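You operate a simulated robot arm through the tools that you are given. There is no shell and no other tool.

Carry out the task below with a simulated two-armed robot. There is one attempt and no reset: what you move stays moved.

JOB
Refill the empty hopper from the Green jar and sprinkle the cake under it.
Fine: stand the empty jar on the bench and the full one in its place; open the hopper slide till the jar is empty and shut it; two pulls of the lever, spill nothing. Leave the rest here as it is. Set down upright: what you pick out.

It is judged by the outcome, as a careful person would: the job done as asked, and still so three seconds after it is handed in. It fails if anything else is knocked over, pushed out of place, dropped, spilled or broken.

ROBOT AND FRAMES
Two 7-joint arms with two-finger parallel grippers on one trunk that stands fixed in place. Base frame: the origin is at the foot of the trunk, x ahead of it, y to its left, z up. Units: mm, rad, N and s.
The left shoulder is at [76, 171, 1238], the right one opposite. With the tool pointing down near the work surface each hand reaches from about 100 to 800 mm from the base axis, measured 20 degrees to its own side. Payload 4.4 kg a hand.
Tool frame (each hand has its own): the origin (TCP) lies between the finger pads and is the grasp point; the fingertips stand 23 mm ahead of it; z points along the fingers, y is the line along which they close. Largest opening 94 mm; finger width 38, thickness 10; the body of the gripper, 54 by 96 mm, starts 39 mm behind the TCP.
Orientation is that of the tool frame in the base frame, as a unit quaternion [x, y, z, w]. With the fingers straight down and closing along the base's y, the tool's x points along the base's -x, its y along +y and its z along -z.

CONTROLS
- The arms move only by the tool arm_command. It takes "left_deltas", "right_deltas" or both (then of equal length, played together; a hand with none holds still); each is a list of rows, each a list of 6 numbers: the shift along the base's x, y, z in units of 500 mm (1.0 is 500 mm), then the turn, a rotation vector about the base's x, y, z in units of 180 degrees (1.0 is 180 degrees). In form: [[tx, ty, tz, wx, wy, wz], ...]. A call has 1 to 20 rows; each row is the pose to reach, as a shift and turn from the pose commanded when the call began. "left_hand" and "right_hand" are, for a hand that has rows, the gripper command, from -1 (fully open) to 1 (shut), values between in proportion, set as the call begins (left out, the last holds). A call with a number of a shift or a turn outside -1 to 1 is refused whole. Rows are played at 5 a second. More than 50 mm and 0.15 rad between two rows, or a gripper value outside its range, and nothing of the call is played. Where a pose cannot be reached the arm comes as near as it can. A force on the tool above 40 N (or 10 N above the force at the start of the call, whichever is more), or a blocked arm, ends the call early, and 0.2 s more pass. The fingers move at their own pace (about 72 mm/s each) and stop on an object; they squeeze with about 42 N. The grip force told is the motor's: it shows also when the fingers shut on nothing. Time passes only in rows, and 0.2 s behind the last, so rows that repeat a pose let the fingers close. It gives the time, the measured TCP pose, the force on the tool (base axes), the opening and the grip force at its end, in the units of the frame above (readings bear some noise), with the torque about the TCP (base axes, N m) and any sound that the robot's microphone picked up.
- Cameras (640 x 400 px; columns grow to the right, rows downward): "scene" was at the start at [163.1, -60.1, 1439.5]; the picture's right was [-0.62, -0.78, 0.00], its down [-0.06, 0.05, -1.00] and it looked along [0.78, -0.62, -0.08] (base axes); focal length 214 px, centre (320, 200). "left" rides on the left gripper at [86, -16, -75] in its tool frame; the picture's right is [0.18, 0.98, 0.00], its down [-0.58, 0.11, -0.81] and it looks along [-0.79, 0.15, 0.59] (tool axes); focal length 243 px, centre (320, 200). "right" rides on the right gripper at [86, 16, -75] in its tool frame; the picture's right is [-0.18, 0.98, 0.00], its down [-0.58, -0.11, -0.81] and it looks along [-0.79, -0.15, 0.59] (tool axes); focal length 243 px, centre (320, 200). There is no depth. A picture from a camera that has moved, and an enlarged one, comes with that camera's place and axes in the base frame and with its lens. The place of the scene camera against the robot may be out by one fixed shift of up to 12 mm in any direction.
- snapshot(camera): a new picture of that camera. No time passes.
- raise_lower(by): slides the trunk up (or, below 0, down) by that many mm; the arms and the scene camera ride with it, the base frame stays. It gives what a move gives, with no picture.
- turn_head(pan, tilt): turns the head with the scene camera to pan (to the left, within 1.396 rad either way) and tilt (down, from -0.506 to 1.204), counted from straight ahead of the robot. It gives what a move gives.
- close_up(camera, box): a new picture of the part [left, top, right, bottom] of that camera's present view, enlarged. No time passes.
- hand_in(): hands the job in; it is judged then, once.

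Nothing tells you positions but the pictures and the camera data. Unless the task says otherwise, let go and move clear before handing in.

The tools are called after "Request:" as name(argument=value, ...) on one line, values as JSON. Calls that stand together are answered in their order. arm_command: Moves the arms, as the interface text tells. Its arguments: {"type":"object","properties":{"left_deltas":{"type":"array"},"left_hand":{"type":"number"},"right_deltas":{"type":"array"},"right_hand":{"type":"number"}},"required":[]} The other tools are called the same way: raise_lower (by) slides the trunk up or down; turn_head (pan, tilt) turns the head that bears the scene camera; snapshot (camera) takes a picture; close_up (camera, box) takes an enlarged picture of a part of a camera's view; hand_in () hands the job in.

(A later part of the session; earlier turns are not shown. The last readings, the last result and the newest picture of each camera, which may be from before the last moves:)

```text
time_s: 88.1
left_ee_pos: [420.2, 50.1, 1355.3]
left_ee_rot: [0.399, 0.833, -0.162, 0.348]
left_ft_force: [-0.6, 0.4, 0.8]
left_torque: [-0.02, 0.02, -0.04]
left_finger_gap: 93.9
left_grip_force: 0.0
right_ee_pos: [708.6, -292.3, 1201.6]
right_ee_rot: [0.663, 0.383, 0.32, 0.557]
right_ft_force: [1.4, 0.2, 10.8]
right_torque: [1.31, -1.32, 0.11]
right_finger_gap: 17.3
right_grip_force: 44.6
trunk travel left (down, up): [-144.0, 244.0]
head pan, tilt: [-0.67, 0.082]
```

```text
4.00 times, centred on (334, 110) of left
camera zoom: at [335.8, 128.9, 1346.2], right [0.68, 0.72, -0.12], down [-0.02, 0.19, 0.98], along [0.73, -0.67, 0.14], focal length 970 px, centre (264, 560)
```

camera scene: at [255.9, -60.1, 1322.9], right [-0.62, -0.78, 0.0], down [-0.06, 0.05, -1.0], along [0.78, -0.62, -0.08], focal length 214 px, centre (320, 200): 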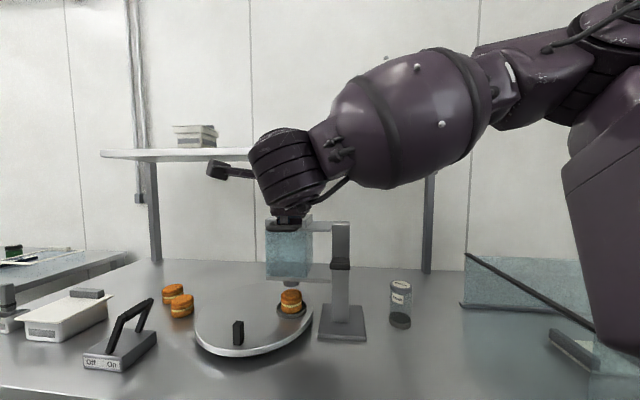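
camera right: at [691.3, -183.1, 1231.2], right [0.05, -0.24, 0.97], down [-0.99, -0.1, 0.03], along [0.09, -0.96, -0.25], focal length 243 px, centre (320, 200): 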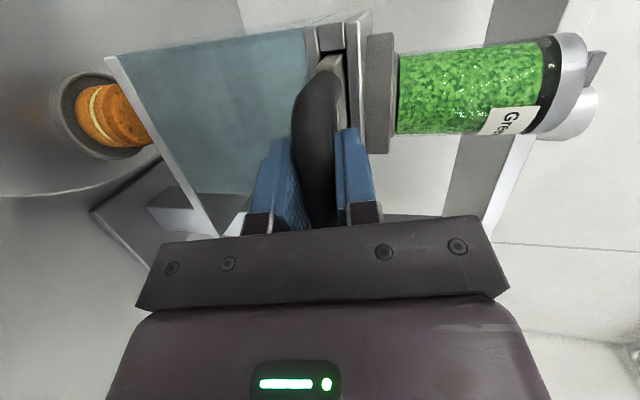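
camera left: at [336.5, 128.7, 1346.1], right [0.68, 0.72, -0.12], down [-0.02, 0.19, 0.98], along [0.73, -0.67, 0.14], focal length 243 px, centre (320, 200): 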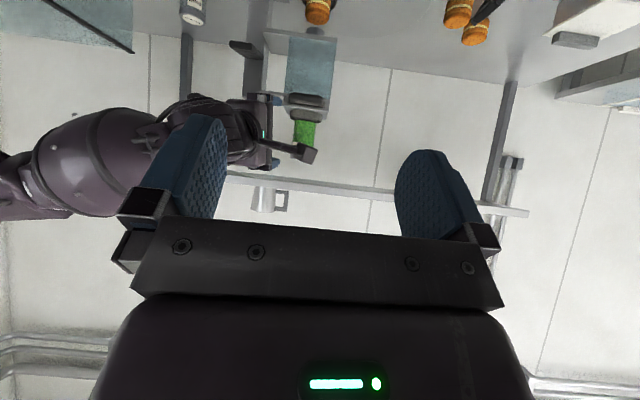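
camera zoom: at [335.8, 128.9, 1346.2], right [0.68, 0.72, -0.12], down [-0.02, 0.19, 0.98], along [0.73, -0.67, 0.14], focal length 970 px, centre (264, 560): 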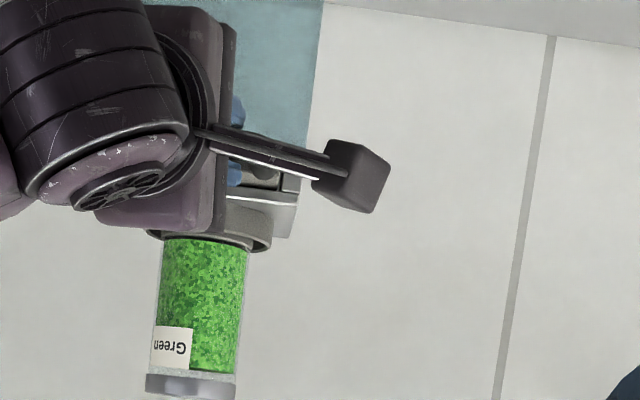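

The slide moves freely. The jar is still full; I continue pulling.

Request:
arm_command(right_deltas=[[-0.0071, 0.0071, 0, 0, 0, 0], [-0.0141, 0.0141, 0, 0, 0, 0], [-0.0212, 0.0212, 0, 0, 0, 0], [-0.0283, 0.0283, 0, 0, 0, 0], [-0.0283, 0.0283, 0, 0, 0, 0]])

Request:
snapshot(camera="right")

Request:
close_up(camera="scene", box=[230, 170, 358, 290])

```text
time_s: 89.3
left_ee_pos: [420.1, 50.0, 1355.6]
left_ee_rot: [0.399, 0.833, -0.161, 0.348]
left_ft_force: [0.0, 0.7, 0.2]
left_torque: [-0.03, -0.05, 0.0]
left_finger_gap: 93.8
left_grip_force: 0.0
right_ee_pos: [694.7, -280.3, 1203.1]
right_ee_rot: [0.664, 0.382, 0.322, 0.557]
right_ft_force: [-1.2, -2.6, 6.6]
right_torque: [1.3, -1.39, 0.2]
right_finger_gap: 17.3
right_grip_force: 44.5
trunk travel left (down, up): [-144.0, 244.0]
head pan, tilt: [-0.67, 0.082]
```

```text
taken
camera right: at [677.4, -169.2, 1231.2], right [0.06, -0.24, 0.97], down [-0.99, -0.1, 0.03], along [0.08, -0.96, -0.25], focal length 243 px, centre (320, 200)
```

right: 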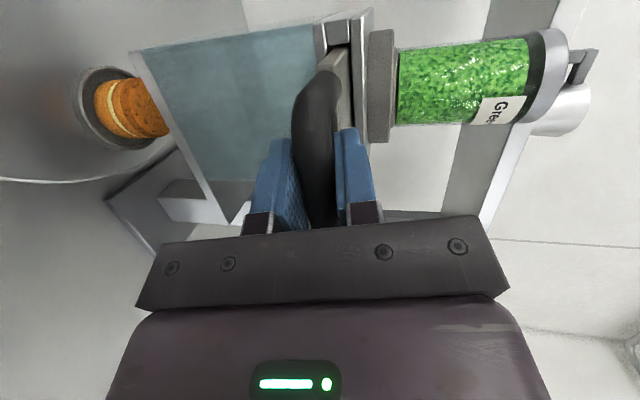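

```text
3.33 times, centred on (294, 230) of scene
camera zoom: at [255.4, -60.4, 1322.9], right [-0.62, -0.78, 0.0], down [-0.06, 0.05, -1.0], along [0.78, -0.62, -0.08], focal length 715 px, centre (407, 100)
```

zoom: 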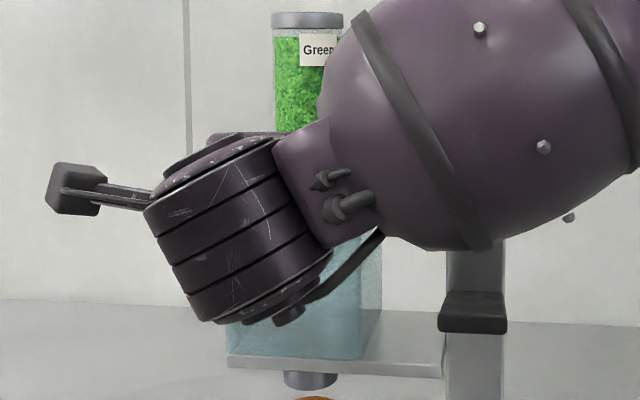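

Pulled ~34 mm so far; still full. Continuing.

Request:
arm_command(right_deltas=[[-0.0071, 0.0071, 0, 0, 0, 0], [-0.0141, 0.0141, 0, 0, 0, 0], [-0.0212, 0.0212, 0, 0, 0, 0], [-0.0283, 0.0283, 0, 0, 0, 0], [-0.0283, 0.0283, 0, 0, 0, 0]])

Request:
snapshot(camera="right")

Request:
close_up(camera="scene", box=[230, 170, 358, 290])

```text
time_s: 90.5
left_ee_pos: [420.4, 48.9, 1354.2]
left_ee_rot: [0.398, 0.834, -0.161, 0.347]
left_ft_force: [0.0, -0.4, 0.2]
left_torque: [0.0, 0.02, 0.0]
left_finger_gap: 94.0
left_grip_force: 0.0
right_ee_pos: [680.9, -266.5, 1201.3]
right_ee_rot: [0.663, 0.381, 0.322, 0.557]
right_ft_force: [12.3, -4.8, 17.3]
right_torque: [1.23, -1.2, -0.57]
right_finger_gap: 17.4
right_grip_force: 45.7
trunk travel left (down, up): [-144.0, 244.0]
head pan, tilt: [-0.67, 0.082]
```

```text
taken
camera right: at [664.0, -155.7, 1231.2], right [0.05, -0.24, 0.97], down [-0.99, -0.09, 0.03], along [0.08, -0.96, -0.25], focal length 243 px, centre (320, 200)
```

right: 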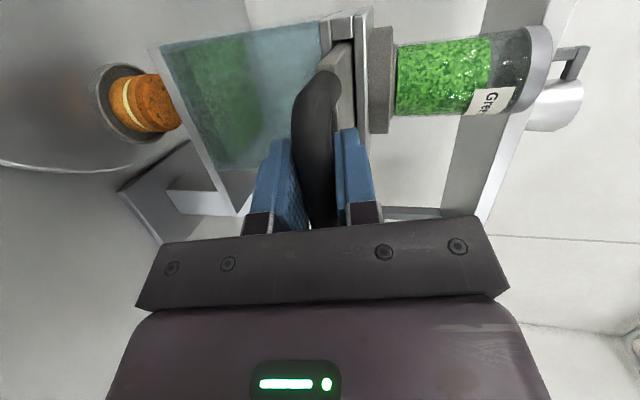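

```text
3.33 times, centred on (294, 230) of scene
camera zoom: at [256.1, -60.4, 1323.0], right [-0.62, -0.78, 0.0], down [-0.06, 0.05, -1.0], along [0.78, -0.62, -0.08], focal length 715 px, centre (407, 100)
```

zoom: 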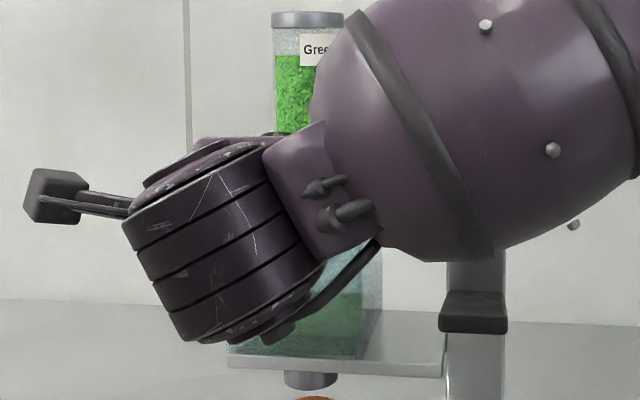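

It's flowing: green is dropping into the hopper and the jar level is falling. I hold here while it drains.

Request:
arm_command(right_deltas=[[0, 0, 0, 0, 0, 0], [0, 0, 0, 0, 0, 0], [0, 0, 0, 0, 0, 0], [0, 0, 0, 0, 0, 0], [0, 0, 0, 0, 0, 0], [0, 0, 0, 0, 0, 0], [0, 0, 0, 0, 0, 0], [0, 0, 0, 0, 0, 0], [0, 0, 0, 0, 0, 0], [0, 0, 0, 0, 0, 0]])

Request:
snapshot(camera="right")

Request:
close_up(camera="scene", box=[230, 170, 358, 290])

```text
time_s: 92.7
left_ee_pos: [420.0, 49.6, 1355.8]
left_ee_rot: [0.398, 0.834, -0.16, 0.347]
left_ft_force: [0.5, 0.2, 0.2]
left_torque: [-0.03, 0.01, -0.04]
left_finger_gap: 94.2
left_grip_force: 0.1
right_ee_pos: [680.8, -265.4, 1202.9]
right_ee_rot: [0.664, 0.381, 0.321, 0.557]
right_ft_force: [17.5, -6.8, 29.0]
right_torque: [1.32, -1.24, 0.01]
right_finger_gap: 17.6
right_grip_force: 44.9
trunk travel left (down, up): [-144.0, 244.0]
head pan, tilt: [-0.67, 0.082]
```

```text
taken
camera right: at [663.9, -155.7, 1231.1], right [0.05, -0.24, 0.97], down [-0.99, -0.1, 0.03], along [0.08, -0.96, -0.25], focal length 243 px, centre (320, 200)
```

right: 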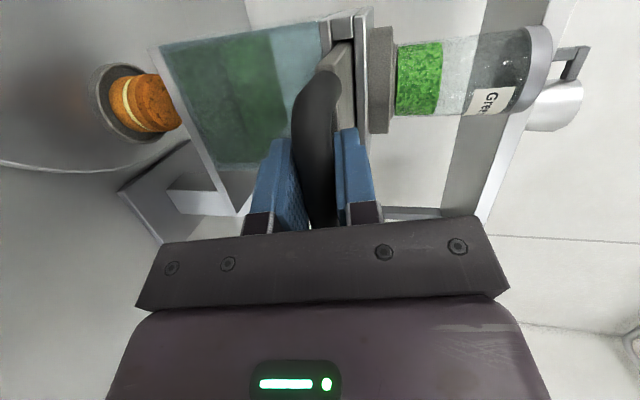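

```text
3.33 times, centred on (294, 230) of scene
camera zoom: at [255.8, -60.3, 1323.0], right [-0.62, -0.78, 0.0], down [-0.06, 0.05, -1.0], along [0.78, -0.62, -0.08], focal length 715 px, centre (407, 100)
```

zoom: 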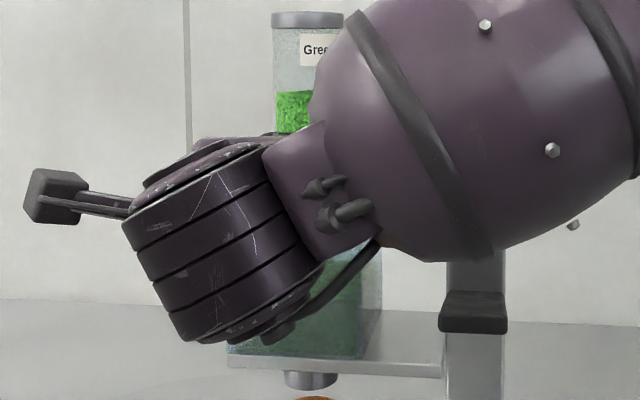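

The jar is emptying quickly. I relax slightly against the end stop and keep holding.

Request:
arm_command(right_deltas=[[0.002, -0.002, 0.003, 0, 0, 0], [0.002, -0.002, 0.004, 0, 0, 0], [0.002, -0.002, 0.004, 0, 0, 0], [0.002, -0.002, 0.004, 0, 0, 0], [0.002, -0.002, 0.004, 0, 0, 0], [0.002, -0.002, 0.004, 0, 0, 0], [0.002, -0.002, 0.004, 0, 0, 0], [0.002, -0.002, 0.004, 0, 0, 0], [0.002, -0.002, 0.004, 0, 0, 0], [0.002, -0.002, 0.004, 0, 0, 0]])

Request:
snapshot(camera="right")

Request:
close_up(camera="right", box=[360, 10, 552, 140])

```text
time_s: 94.9
left_ee_pos: [420.8, 48.7, 1354.8]
left_ee_rot: [0.399, 0.833, -0.161, 0.347]
left_ft_force: [0.1, -0.3, 0.0]
left_torque: [0.0, 0.03, 0.01]
left_finger_gap: 94.2
left_grip_force: 0.2
right_ee_pos: [681.6, -266.9, 1201.7]
right_ee_rot: [0.664, 0.383, 0.321, 0.557]
right_ft_force: [-3.6, -0.9, -2.4]
right_torque: [1.25, -1.4, 0.31]
right_finger_gap: 17.6
right_grip_force: 45.0
trunk travel left (down, up): [-144.0, 244.0]
head pan, tilt: [-0.67, 0.082]
```

```text
taken
camera right: at [665.2, -157.0, 1231.3], right [0.06, -0.24, 0.97], down [-0.99, -0.1, 0.03], along [0.08, -0.96, -0.25], focal length 243 px, centre (320, 200)
```

right: 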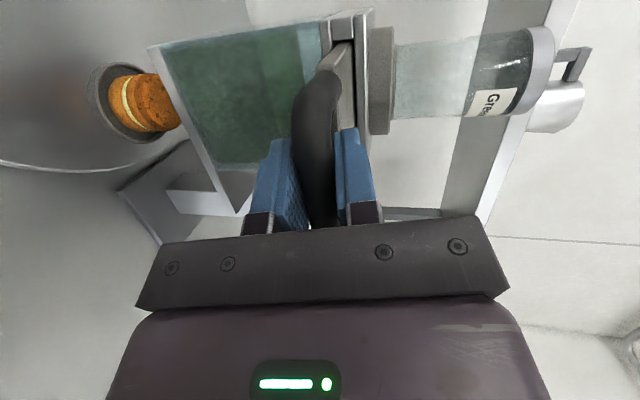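

```text
3.08 times, centred on (456, 75) of right
camera zoom: at [665.2, -157.0, 1231.3], right [0.06, -0.24, 0.97], down [-0.99, -0.1, 0.03], along [0.08, -0.96, -0.25], focal length 746 px, centre (-98, 585)
```

zoom: 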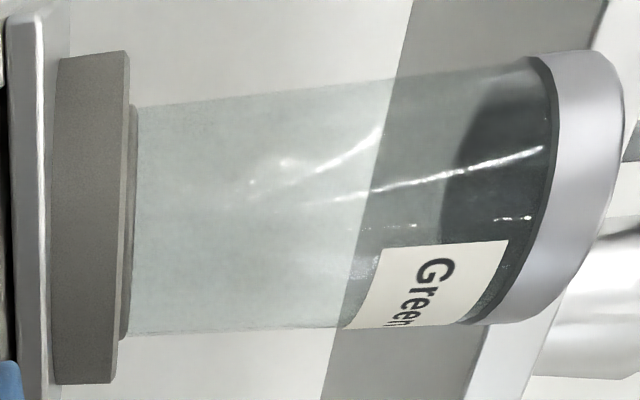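

The jar looks empty. I hold one more second so nothing remains in the neck, then check once more.

Request:
arm_command(right_deltas=[[0, 0, 0, 0, 0, 0], [0, 0, 0, 0, 0, 0], [0, 0, 0, 0, 0, 0], [0, 0, 0, 0, 0, 0], [0, 0, 0, 0, 0, 0], [0, 0, 0, 0, 0, 0], [0, 0, 0, 0, 0, 0]])

Request:
close_up(camera="right", box=[140, 10, 396, 170])

Request:
close_up(camera="scene", box=[230, 170, 358, 290])

```text
time_s: 96.5
left_ee_pos: [421.1, 49.8, 1353.5]
left_ee_rot: [0.399, 0.833, -0.162, 0.347]
left_ft_force: [-0.2, 0.2, 0.0]
left_torque: [-0.02, 0.0, 0.02]
left_finger_gap: 93.7
left_grip_force: 0.0
right_ee_pos: [682.5, -267.4, 1202.5]
right_ee_rot: [0.664, 0.383, 0.32, 0.557]
right_ft_force: [-4.8, -1.9, -8.9]
right_torque: [1.18, -1.29, -0.4]
right_finger_gap: 17.6
right_grip_force: 45.0
trunk travel left (down, up): [-144.0, 244.0]
head pan, tilt: [-0.67, 0.082]
```

```text
2.50 times, centred on (268, 90) of right
camera zoom: at [665.6, -157.3, 1231.3], right [0.06, -0.24, 0.97], down [-0.99, -0.1, 0.03], along [0.08, -0.96, -0.25], focal length 606 px, centre (450, 475)
```

zoom: 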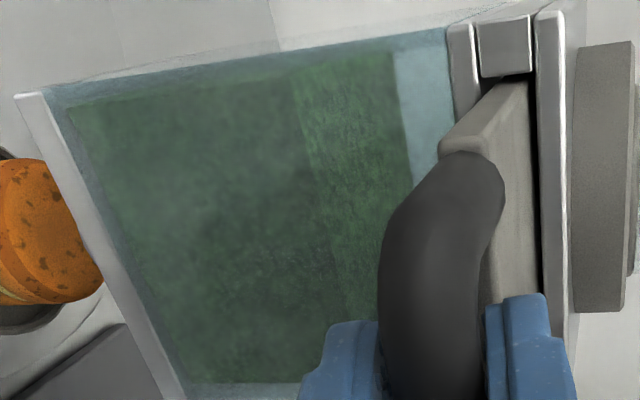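

```text
3.33 times, centred on (294, 230) of scene
camera zoom: at [256.2, -60.9, 1322.7], right [-0.62, -0.78, 0.0], down [-0.06, 0.05, -1.0], along [0.78, -0.62, -0.08], focal length 715 px, centre (407, 100)
```

zoom: 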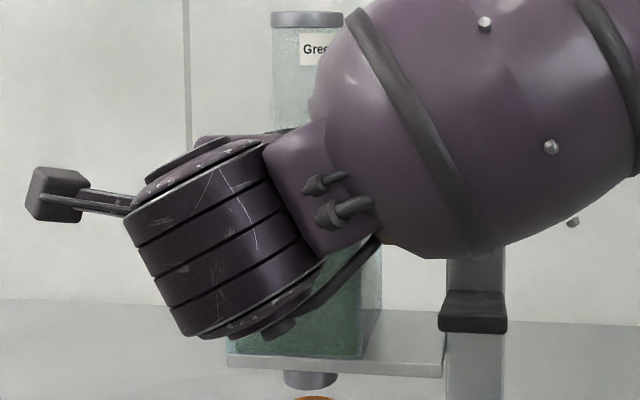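

The jar is empty and the hopper chamber is filled. I push the slide back in.

Request:
arm_command(right_deltas=[[0.0118, -0.0118, -0.001, 0, 0, 0], [0.0236, -0.0236, -0.001, 0, 0, 0], [0.0354, -0.0354, -0.001, 0, 0, 0], [0.0472, -0.0472, -0.001, 0, 0, 0], [0.059, -0.059, -0.001, 0, 0, 0], [0.0707, -0.0707, -0.001, 0, 0, 0], [0.0707, -0.0707, -0.001, 0, 0, 0]])

Request:
snapshot(camera="right")

```text
time_s: 98.1
left_ee_pos: [420.2, 48.4, 1355.1]
left_ee_rot: [0.399, 0.834, -0.162, 0.346]
left_ft_force: [0.3, -0.1, 0.2]
left_torque: [0.0, 0.02, 0.0]
left_finger_gap: 93.9
left_grip_force: 0.0
right_ee_pos: [716.8, -303.5, 1203.2]
right_ee_rot: [0.664, 0.383, 0.321, 0.556]
right_ft_force: [-4.4, -3.4, -11.3]
right_torque: [1.16, -1.2, -0.97]
right_finger_gap: 17.2
right_grip_force: 44.4
trunk travel left (down, up): [-144.0, 244.0]
head pan, tilt: [-0.67, 0.082]
```

```text
taken
camera right: at [700.5, -192.3, 1231.4], right [0.06, -0.25, 0.97], down [-0.99, -0.1, 0.03], along [0.08, -0.96, -0.25], focal length 243 px, centre (320, 200)
```

right: 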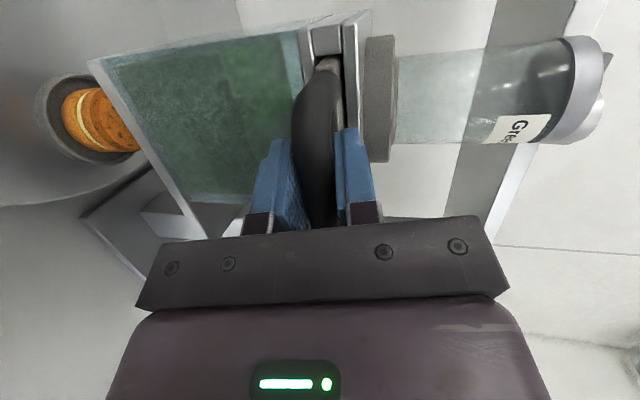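

Nearly shut. I push the last few millimetres until it meets the stop.

Request:
arm_command(right_deltas=[[0.003, -0.003, -0.001, 0, 0, 0], [0.006, -0.006, -0.001, 0, 0, 0], [0.008, -0.008, -0.001, 0, 0, 0], [0.008, -0.008, -0.001, 0, 0, 0]])

Request:
close_up(camera="right", box=[240, 10, 400, 170])

```text
time_s: 99.1
left_ee_pos: [418.9, 49.6, 1355.8]
left_ee_rot: [0.399, 0.833, -0.161, 0.348]
left_ft_force: [0.4, 0.2, 0.1]
left_torque: [0.0, 0.0, -0.02]
left_finger_gap: 93.8
left_grip_force: 0.0
right_ee_pos: [719.1, -304.7, 1202.0]
right_ee_rot: [0.663, 0.385, 0.321, 0.556]
right_ft_force: [-19.0, 6.9, -15.5]
right_torque: [1.15, -1.21, -1.1]
right_finger_gap: 17.7
right_grip_force: 44.8
trunk travel left (down, up): [-144.0, 244.0]
head pan, tilt: [-0.67, 0.082]
```

```text
2.50 times, centred on (320, 90) of right
camera zoom: at [702.8, -194.7, 1231.3], right [0.06, -0.24, 0.97], down [-0.99, -0.1, 0.04], along [0.09, -0.96, -0.25], focal length 606 px, centre (320, 475)
```

zoom: 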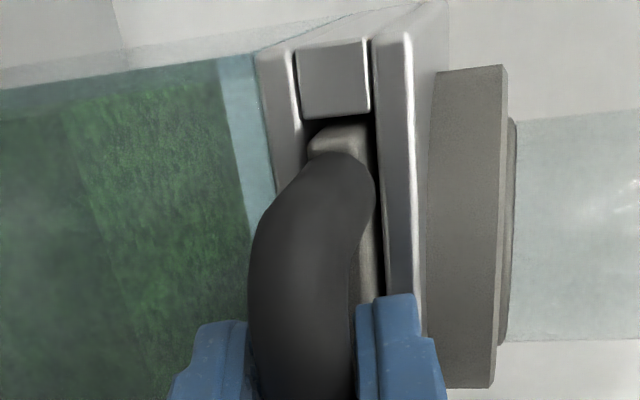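

The slide is back to its original closed position against the stop (about 20 N). I relax, open the fingers, and back off along the tool axis.

Request:
arm_command(right_deltas=[[-0.005, 0.005, 0.002, 0, 0, 0], [-0.005, 0.005, 0.002, 0, 0, 0]])

Request:
arm_command(right_deltas=[[0, 0, 0, 0, 0, 0], [0, 0, 0, 0, 0, 0], [0, 0, 0, 0, 0, 0], [0, 0, 0, 0, 0, 0], [0, 0, 0, 0, 0, 0]], right_hand=-1)

Request:
close_up(camera="right", box=[240, 10, 400, 170])

```text
time_s: 99.7
left_ee_pos: [421.7, 48.4, 1354.1]
left_ee_rot: [0.4, 0.834, -0.162, 0.346]
left_ft_force: [-0.1, -0.5, 0.2]
left_torque: [0.03, -0.03, 0.01]
left_finger_gap: 93.9
left_grip_force: 0.2
right_ee_pos: [719.7, -304.9, 1203.1]
right_ee_rot: [0.664, 0.383, 0.321, 0.556]
right_ft_force: [-1.3, -2.9, -12.5]
right_torque: [1.3, -1.62, 0.79]
right_finger_gap: 17.4
right_grip_force: 44.5
trunk travel left (down, up): [-144.0, 244.0]
head pan, tilt: [-0.67, 0.082]
```

```text
time_s: 100.9
left_ee_pos: [419.8, 48.2, 1355.3]
left_ee_rot: [0.399, 0.833, -0.161, 0.347]
left_ft_force: [-0.5, -0.4, -0.1]
left_torque: [-0.02, -0.02, -0.01]
left_finger_gap: 94.0
left_grip_force: 0.0
right_ee_pos: [718.7, -303.9, 1203.6]
right_ee_rot: [0.664, 0.383, 0.32, 0.557]
right_ft_force: [0.1, 0.3, -0.4]
right_torque: [0.02, -0.02, 0.01]
right_finger_gap: 93.9
right_grip_force: 0.1
trunk travel left (down, up): [-144.0, 244.0]
head pan, tilt: [-0.67, 0.082]
```

```text
2.50 times, centred on (320, 90) of right
camera zoom: at [701.4, -193.2, 1232.1], right [0.06, -0.24, 0.97], down [-0.99, -0.1, 0.03], along [0.08, -0.96, -0.25], focal length 606 px, centre (320, 475)
```

zoom: 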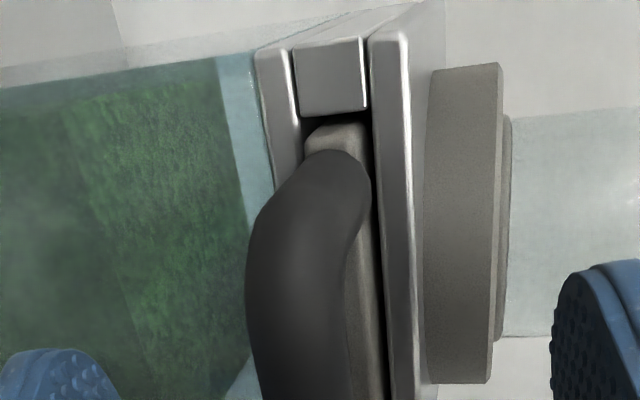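

Released with no force. I back away along the tool axis and verify the slide is shut.

Request:
arm_command(right_deltas=[[-0.0307, 0.0177, 0.0063, 0, 0, 0], [-0.0767, 0.0443, 0.0157, 0, 0, 0], [-0.1228, 0.0709, 0.025, 0, 0, 0], [-0.1689, 0.0975, 0.0345, 0, 0, 0], [-0.2047, 0.1181, 0.0418, 0, 0, 0], [-0.2047, 0.1181, 0.0418, 0, 0, 0]])

Request:
snapshot(camera="right")

Request:
snapshot(camera="scene")

Request:
close_up(camera="left", box=[220, 30, 380, 170])

```text
time_s: 102.3
left_ee_pos: [421.5, 49.5, 1354.8]
left_ee_rot: [0.399, 0.833, -0.161, 0.347]
left_ft_force: [1.5, 0.7, -0.3]
left_torque: [0.03, 0.02, 0.02]
left_finger_gap: 94.1
left_grip_force: 0.1
right_ee_pos: [615.3, -244.9, 1223.7]
right_ee_rot: [0.663, 0.384, 0.321, 0.557]
right_ft_force: [0.0, 0.6, -0.6]
right_torque: [0.01, 0.0, 0.0]
right_finger_gap: 93.9
right_grip_force: 0.0
trunk travel left (down, up): [-144.0, 244.0]
head pan, tilt: [-0.67, 0.082]
```

```text
taken
camera right: at [599.5, -134.2, 1253.3], right [0.06, -0.24, 0.97], down [-0.99, -0.1, 0.03], along [0.08, -0.96, -0.25], focal length 243 px, centre (320, 200)
```

right: 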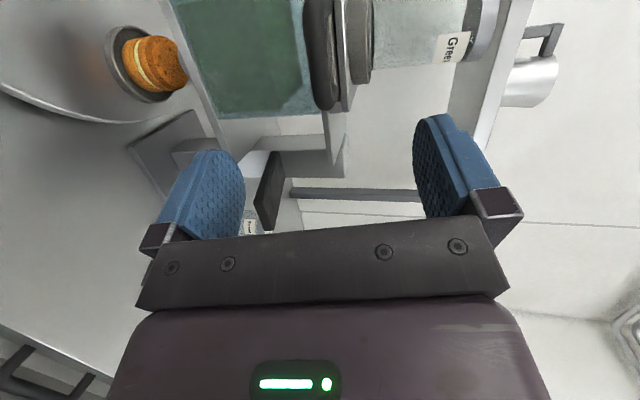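

```text
taken
camera scene: at [256.4, -60.2, 1322.7], right [-0.62, -0.78, 0.0], down [-0.06, 0.05, -1.0], along [0.78, -0.62, -0.08], focal length 214 px, centre (320, 200)
```

scene: 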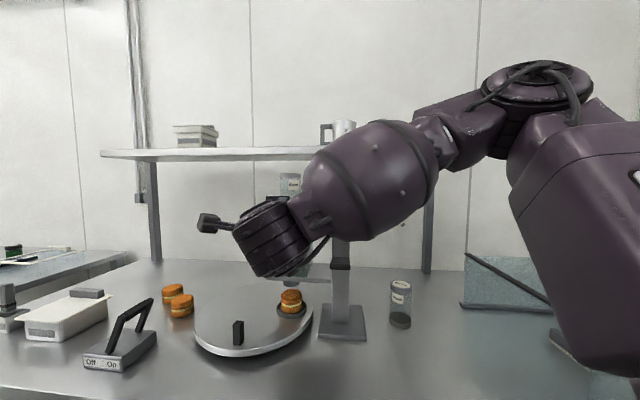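

```text
2.86 times, centred on (300, 100) of left
camera zoom: at [337.0, 128.6, 1345.7], right [0.68, 0.72, -0.12], down [-0.02, 0.19, 0.98], along [0.73, -0.67, 0.14], focal length 693 px, centre (377, 486)
```

zoom: 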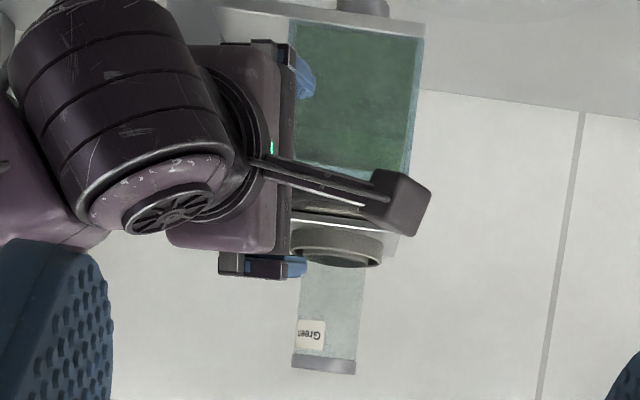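

The slide is shut. Now the lever: the right camera sees it in profile, so I zoom in to get its geometry.

Request:
close_up(camera="right", box=[120, 80, 376, 240])

Request:
close_up(camera="right", box=[236, 140, 316, 236])

Request:
close_up(camera="scene", box=[300, 230, 396, 290])

```text
2.50 times, centred on (248, 160) of right
camera zoom: at [599.5, -134.2, 1253.3], right [0.06, -0.24, 0.97], down [-0.99, -0.1, 0.03], along [0.08, -0.96, -0.25], focal length 606 px, centre (500, 300)
```

zoom: 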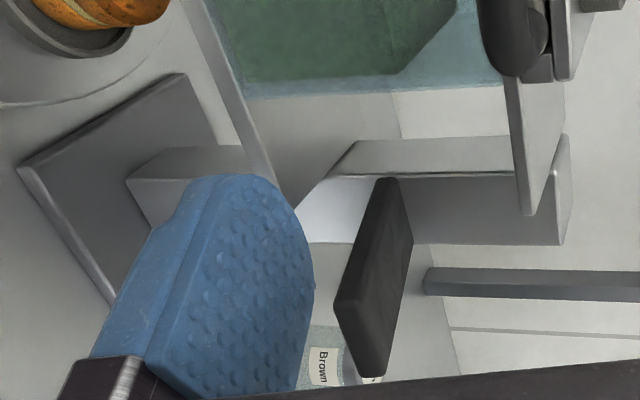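

```text
4.17 times, centred on (276, 188) of right
camera zoom: at [599.5, -134.2, 1253.3], right [0.06, -0.24, 0.97], down [-0.99, -0.1, 0.03], along [0.08, -0.96, -0.25], focal length 1011 px, centre (503, 250)
```

zoom: 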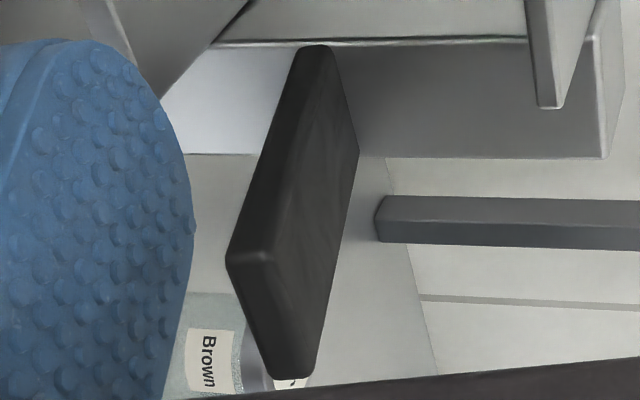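

```text
6.67 times, centred on (348, 260) of scene
camera zoom: at [256.4, -60.2, 1322.7], right [-0.62, -0.78, 0.0], down [-0.06, 0.05, -1.0], along [0.78, -0.62, -0.08], focal length 1430 px, centre (133, -200)
```

zoom: 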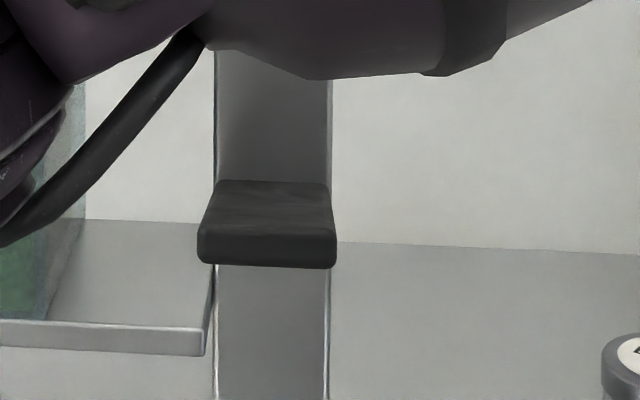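

The lever is a paddle: hinge at the post (z ≈ 1105, e2 ≈ 808), rising to its tip at about (599, −388, 1127). I'll press it down near the tip with closed fingertips, so I re-orient the hand to point mostly down.

Request:
arm_command(right_deltas=[[-0.025, -0.035, 0.066, 0, 0, 0], [-0.05, -0.07, 0.132, 0, 0, 0], [-0.05, -0.07, 0.132, -0.0197, 0.0306, 0.0226], [-0.05, -0.07, 0.132, -0.0393, 0.0612, 0.0453], [-0.05, -0.07, 0.132, -0.059, 0.0918, 0.0679], [-0.05, -0.07, 0.132, -0.0786, 0.1225, 0.0905], [-0.05, -0.07, 0.132, -0.0983, 0.1531, 0.1132], [-0.05, -0.07, 0.132, -0.118, 0.1837, 0.1358], [-0.05, -0.07, 0.132, -0.1376, 0.2143, 0.1584], [-0.05, -0.07, 0.132, -0.1573, 0.2449, 0.181], [-0.05, -0.07, 0.132, -0.177, 0.2755, 0.2037], [-0.05, -0.07, 0.132, -0.1966, 0.3062, 0.2263], [-0.05, -0.07, 0.132, -0.2163, 0.3368, 0.2489], [-0.05, -0.07, 0.132, -0.2359, 0.3674, 0.2716], [-0.05, -0.07, 0.132, -0.2556, 0.398, 0.2942], [-0.05, -0.07, 0.132, -0.2556, 0.398, 0.2942]], right_hand=1)

Request:
snapshot(camera="scene")

Request:
snapshot(camera="right")

Request:
snapshot(camera="left")

```text
time_s: 105.7
left_ee_pos: [420.3, 50.2, 1355.2]
left_ee_rot: [0.398, 0.833, -0.161, 0.348]
left_ft_force: [-1.2, 0.0, 0.6]
left_torque: [0.01, -0.03, 0.0]
left_finger_gap: 93.9
left_grip_force: 0.2
right_ee_pos: [590.5, -280.4, 1289.8]
right_ee_rot: [0.25, 0.933, -0.068, 0.25]
right_ft_force: [0.1, 0.4, -1.4]
right_torque: [-0.02, 0.0, 0.0]
right_finger_gap: 0.0
right_grip_force: 41.7
trunk travel left (down, up): [-144.0, 244.0]
head pan, tilt: [-0.67, 0.082]
```

```text
taken
camera scene: at [256.0, -60.3, 1322.9], right [-0.62, -0.78, 0.0], down [-0.06, 0.05, -1.0], along [0.78, -0.62, -0.08], focal length 214 px, centre (320, 200)
```

scene: 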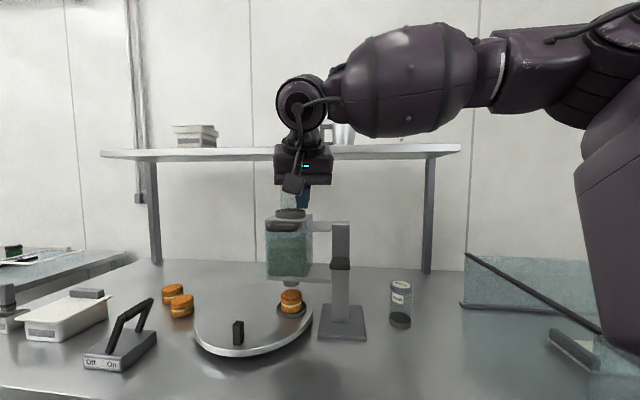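

```text
taken
camera right: at [502.9, -209.8, 1311.3], right [0.63, 0.77, 0.09], down [0.03, -0.14, 0.99], along [0.78, -0.62, -0.12], focal length 243 px, centre (320, 200)
```

right: 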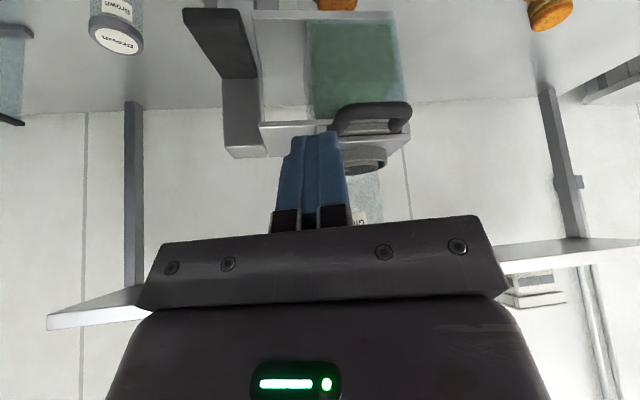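

```text
taken
camera left: at [336.6, 128.5, 1346.0], right [0.68, 0.72, -0.12], down [-0.02, 0.19, 0.98], along [0.73, -0.67, 0.14], focal length 243 px, centre (320, 200)
```

left: 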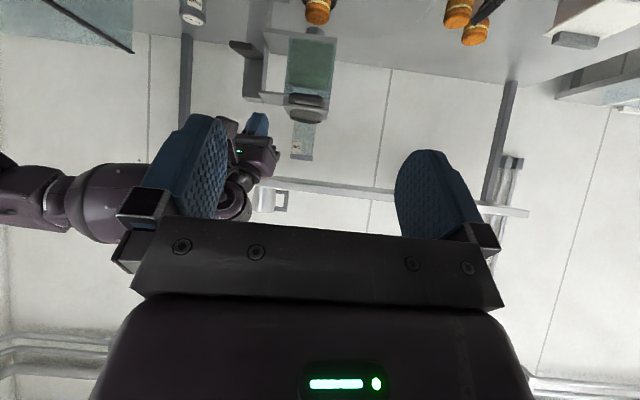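

Now I move above the lever tip.

Request:
arm_command(right_deltas=[[0.0044, -0.0454, -0.04, 0, 0, 0], [0.0087, -0.0909, -0.08, 0, 0, 0], [0.0131, -0.1363, -0.12, 0, 0, 0], [0.0174, -0.1818, -0.17, 0, 0, 0], [0.0218, -0.2272, -0.21, 0, 0, 0], [0.0218, -0.2272, -0.24, 0, 0, 0], [0.0218, -0.2272, -0.24, 0, 0, 0]])

Request:
close_up(camera="scene", box=[270, 180, 398, 280])

Request:
close_up(camera="left", box=[180, 30, 308, 130])

Request:
snapshot(camera="right")

```text
time_s: 107.3
left_ee_pos: [420.2, 49.2, 1355.2]
left_ee_rot: [0.398, 0.834, -0.161, 0.347]
left_ft_force: [-0.1, -0.8, 0.8]
left_torque: [0.03, -0.01, -0.02]
left_finger_gap: 93.9
left_grip_force: 0.0
right_ee_pos: [602.5, -391.8, 1170.0]
right_ee_rot: [0.25, 0.933, -0.067, 0.251]
right_ft_force: [0.9, -0.8, -0.3]
right_torque: [-0.01, 0.03, -0.01]
right_finger_gap: 0.0
right_grip_force: 42.5
trunk travel left (down, up): [-144.0, 244.0]
head pan, tilt: [-0.67, 0.082]
```

```text
4.00 times, centred on (334, 230) of scene
camera zoom: at [256.0, -60.4, 1322.9], right [-0.62, -0.78, 0.0], down [-0.06, 0.05, -1.0], along [0.78, -0.62, -0.08], focal length 858 px, centre (264, 80)
```

zoom: 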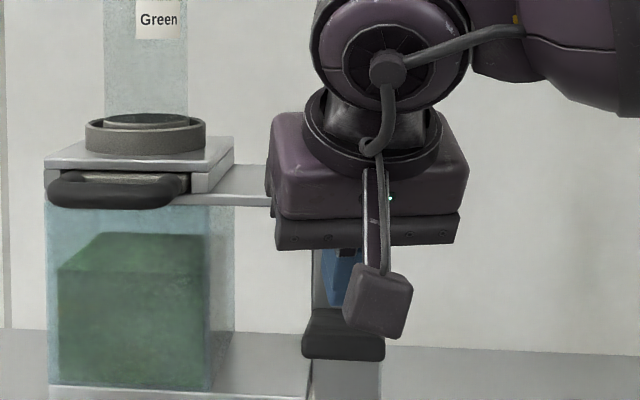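

```text
4.00 times, centred on (244, 80) of left
camera zoom: at [336.5, 128.4, 1346.1], right [0.68, 0.72, -0.12], down [-0.02, 0.19, 0.98], along [0.73, -0.67, 0.14], focal length 970 px, centre (624, 680)
```

zoom: 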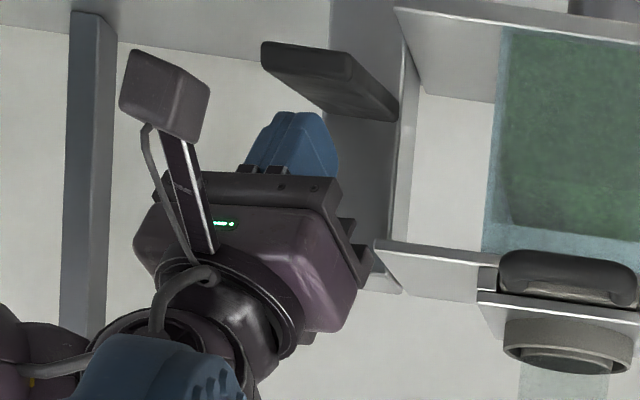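

```text
taken
camera right: at [513.9, -322.2, 1192.2], right [0.63, 0.77, 0.09], down [0.03, -0.14, 0.99], along [0.78, -0.62, -0.11], focal length 243 px, centre (320, 200)
```

right: 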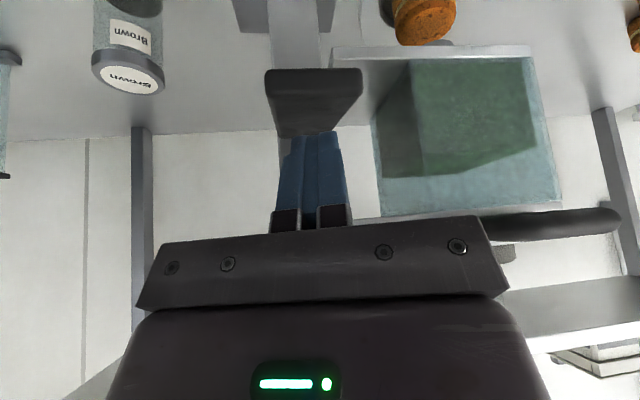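

The fingertips are centered over the lever. I shift slightly toward the hinge and lower to touch it.

Request:
arm_command(right_deltas=[[0.008, -0.008, -0.02, 0, 0, 0], [0.017, -0.017, -0.04, 0, 0, 0], [0.017, -0.017, -0.048, 0, 0, 0], [0.017, -0.017, -0.054, 0, 0, 0], [0.017, -0.017, -0.054, 0, 0, 0]])

Request:
snapshot(camera="right")

Request:
close_up(camera="left", box=[180, 20, 308, 120])

```text
time_s: 108.5
left_ee_pos: [420.3, 49.6, 1355.3]
left_ee_rot: [0.399, 0.834, -0.161, 0.346]
left_ft_force: [0.3, -0.6, -0.1]
left_torque: [-0.02, 0.04, 0.01]
left_finger_gap: 93.8
left_grip_force: 0.1
right_ee_pos: [611.1, -401.6, 1143.0]
right_ee_rot: [0.25, 0.933, -0.068, 0.25]
right_ft_force: [0.5, -0.5, 1.2]
right_torque: [0.02, 0.01, 0.03]
right_finger_gap: 0.3
right_grip_force: 41.9
trunk travel left (down, up): [-144.0, 244.0]
head pan, tilt: [-0.67, 0.082]
```

```text
taken
camera right: at [522.9, -330.8, 1164.5], right [0.63, 0.77, 0.09], down [0.03, -0.14, 0.99], along [0.78, -0.62, -0.11], focal length 243 px, centre (320, 200)
```

right: 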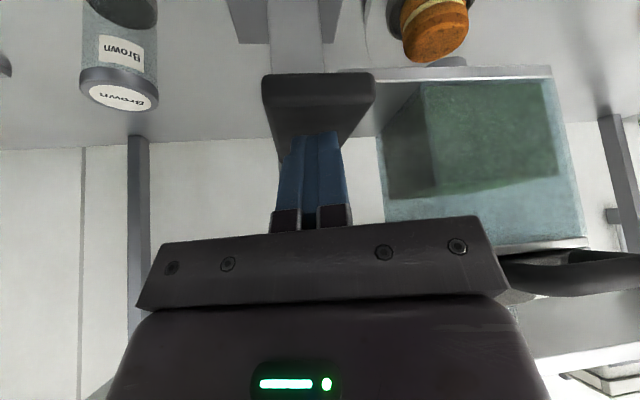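

```text
4.00 times, centred on (244, 70) of left
camera zoom: at [336.6, 128.7, 1346.0], right [0.68, 0.72, -0.12], down [-0.02, 0.19, 0.98], along [0.73, -0.67, 0.14], focal length 970 px, centre (624, 720)
```

zoom: 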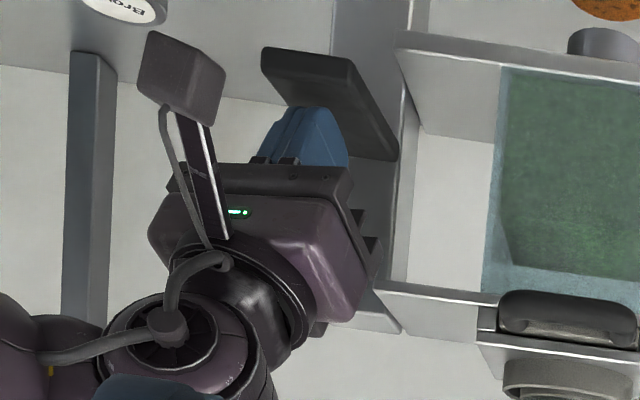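

About to touch. I press down 15 mm and watch force and lever.

Request:
arm_command(right_deltas=[[0, 0, -0.01, 0, 0, 0], [0, 0, -0.02, 0, 0, 0], [0, 0, -0.03, 0, 0, 0], [0, 0, -0.03, 0, 0, 0]])

Request:
snapshot(camera="right")

Request:
close_up(camera="left", box=[180, 10, 340, 110])

```text
time_s: 109.5
left_ee_pos: [420.8, 49.7, 1354.9]
left_ee_rot: [0.399, 0.833, -0.162, 0.347]
left_ft_force: [-0.5, -0.3, 0.3]
left_torque: [0.0, 0.03, 0.02]
left_finger_gap: 93.7
left_grip_force: 0.2
right_ee_pos: [610.4, -402.1, 1129.1]
right_ee_rot: [0.25, 0.933, -0.068, 0.25]
right_ft_force: [0.3, 0.1, 1.6]
right_torque: [0.01, 0.0, -0.01]
right_finger_gap: 0.0
right_grip_force: 42.5
trunk travel left (down, up): [-144.0, 244.0]
head pan, tilt: [-0.67, 0.082]
```

```text
taken
camera right: at [522.6, -331.7, 1150.1], right [0.63, 0.77, 0.09], down [0.03, -0.14, 0.99], along [0.78, -0.62, -0.11], focal length 243 px, centre (320, 200)
```

right: 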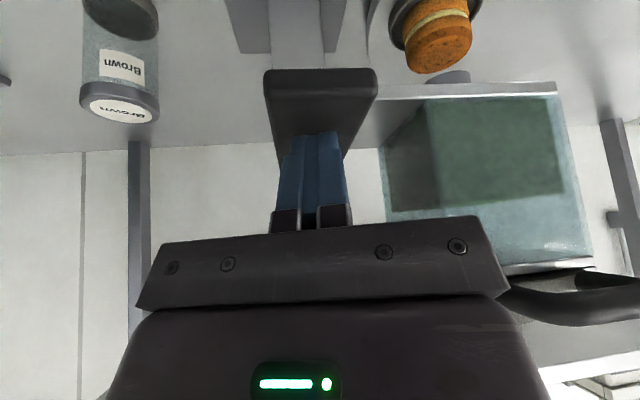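

```text
4.00 times, centred on (260, 60) of left
camera zoom: at [336.6, 128.7, 1346.0], right [0.68, 0.72, -0.12], down [-0.02, 0.19, 0.98], along [0.73, -0.67, 0.14], focal length 970 px, centre (560, 760)
```

zoom: 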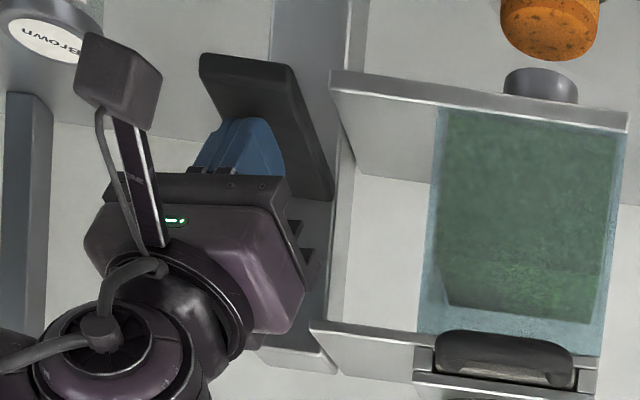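

The lever moves easily with little force. I continue downward.

Request:
arm_command(right_deltas=[[0, 0, -0.012, 0, 0, 0], [0, 0, -0.024, 0, 0, 0], [0, 0, -0.036, 0, 0, 0], [0, 0, -0.044, 0, 0, 0], [0, 0, -0.044, 0, 0, 0]])

Request:
snapshot(camera="right")

Request:
close_up(camera="left", box=[180, 10, 340, 110])

Request:
close_up(camera="scene", box=[250, 230, 378, 310])

```text
time_s: 110.8
left_ee_pos: [416.7, 50.4, 1356.5]
left_ee_rot: [0.399, 0.832, -0.161, 0.349]
left_ft_force: [-0.2, -0.8, 0.5]
left_torque: [0.01, 0.0, -0.01]
left_finger_gap: 93.9
left_grip_force: 0.1
right_ee_pos: [611.5, -399.3, 1113.6]
right_ee_rot: [0.248, 0.931, -0.067, 0.258]
right_ft_force: [-14.4, -4.2, 27.2]
right_torque: [-0.14, 0.59, -0.02]
right_finger_gap: 0.2
right_grip_force: 41.7
trunk travel left (down, up): [-144.0, 244.0]
head pan, tilt: [-0.67, 0.082]
stopped in row 5 (right hand): the force on the tool passed its limit at 41 N (the readings are from after the stop); the commanded pose is now the measured one
```

```text
taken
camera right: at [522.4, -329.5, 1133.8], right [0.63, 0.77, 0.1], down [0.02, -0.14, 0.99], along [0.78, -0.62, -0.1], focal length 243 px, centre (320, 200)
```

right: 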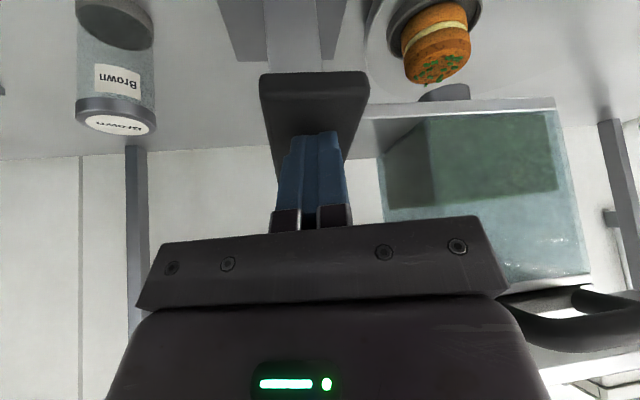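

```text
4.00 times, centred on (260, 60) of left
camera zoom: at [333.1, 129.5, 1347.0], right [0.68, 0.72, -0.12], down [-0.03, 0.19, 0.98], along [0.73, -0.67, 0.15], focal length 970 px, centre (560, 760)
```

zoom: 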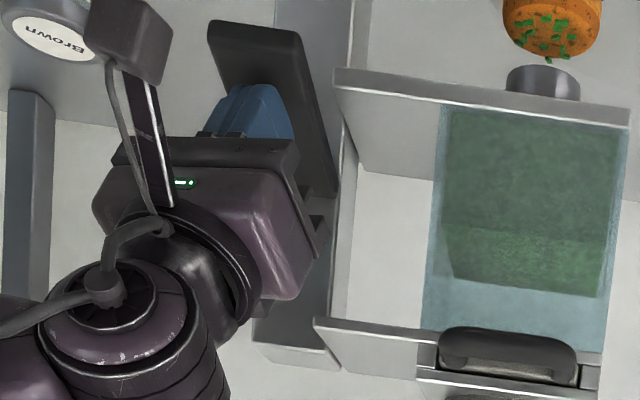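

```text
5.00 times, centred on (314, 270) of scene
camera zoom: at [252.6, -59.3, 1323.7], right [-0.62, -0.78, 0.0], down [-0.06, 0.05, -1.0], along [0.78, -0.62, -0.08], focal length 1072 px, centre (350, -150)
```

zoom: 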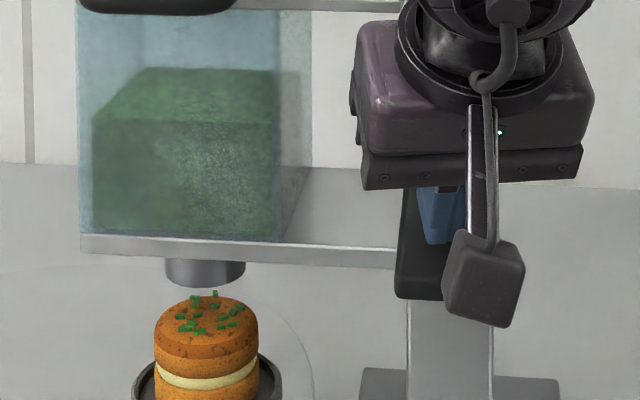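

The first pull reached the stop, and green sprinkles fell onto the cake. I lift the hand to let the lever come back up.

Request:
arm_command(right_deltas=[[0, 0, 0.012, 0, 0, 0], [0, 0, 0.03, 0, 0, 0], [0, 0, 0.05, 0, 0, 0], [0, 0, 0.07, 0, 0, 0], [0, 0, 0.09, 0, 0, 0], [0, 0, 0.1, 0, 0, 0], [0, 0, 0.1, 0, 0, 0]])

Request:
snapshot(camera="right")

Request:
close_up(camera="left", box=[180, 10, 340, 110])

Request:
close_up(camera="scene", box=[250, 230, 378, 310])

```text
time_s: 112.4
left_ee_pos: [420.9, 50.2, 1354.5]
left_ee_rot: [0.398, 0.833, -0.162, 0.347]
left_ft_force: [1.2, 0.0, -0.2]
left_torque: [0.02, 0.01, 0.0]
left_finger_gap: 94.2
left_grip_force: 0.0
right_ee_pos: [614.1, -400.0, 1160.0]
right_ee_rot: [0.248, 0.932, -0.067, 0.255]
right_ft_force: [0.2, -0.1, -0.1]
right_torque: [-0.04, 0.01, 0.03]
right_finger_gap: 0.0
right_grip_force: 41.6
trunk travel left (down, up): [-144.0, 244.0]
head pan, tilt: [-0.67, 0.082]
```

```text
taken
camera right: at [525.8, -329.4, 1180.7], right [0.63, 0.77, 0.09], down [0.02, -0.14, 0.99], along [0.78, -0.62, -0.11], focal length 243 px, centre (320, 200)
```

right: 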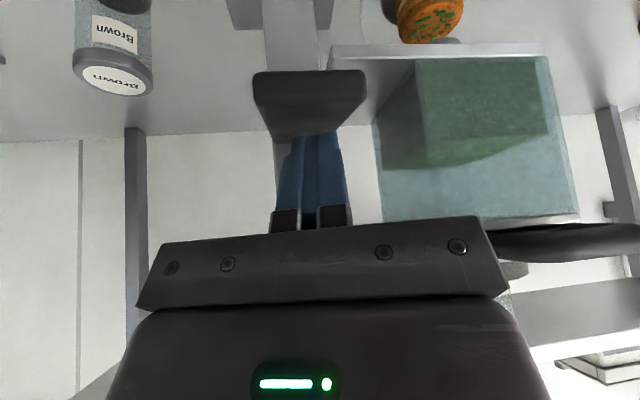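

```text
4.00 times, centred on (260, 60) of left
camera zoom: at [336.7, 128.6, 1345.9], right [0.68, 0.72, -0.12], down [-0.02, 0.19, 0.98], along [0.73, -0.67, 0.14], focal length 970 px, centre (560, 760)
```

zoom: 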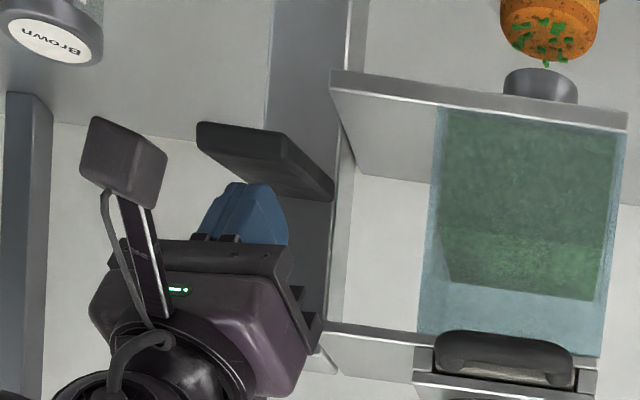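

```text
5.00 times, centred on (314, 270) of scene
camera zoom: at [256.1, -60.2, 1322.8], right [-0.62, -0.78, 0.0], down [-0.06, 0.05, -1.0], along [0.78, -0.62, -0.08], focal length 1072 px, centre (350, -150)
```

zoom: 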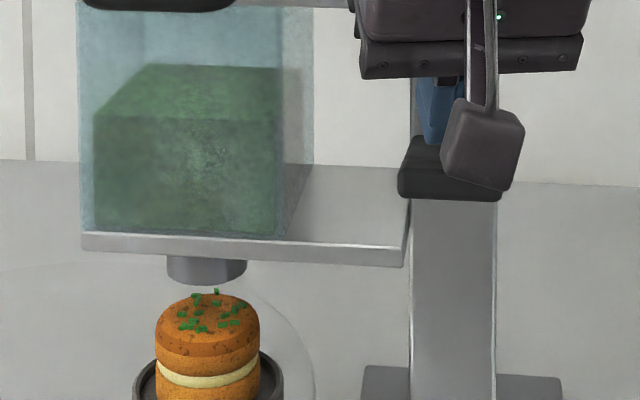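

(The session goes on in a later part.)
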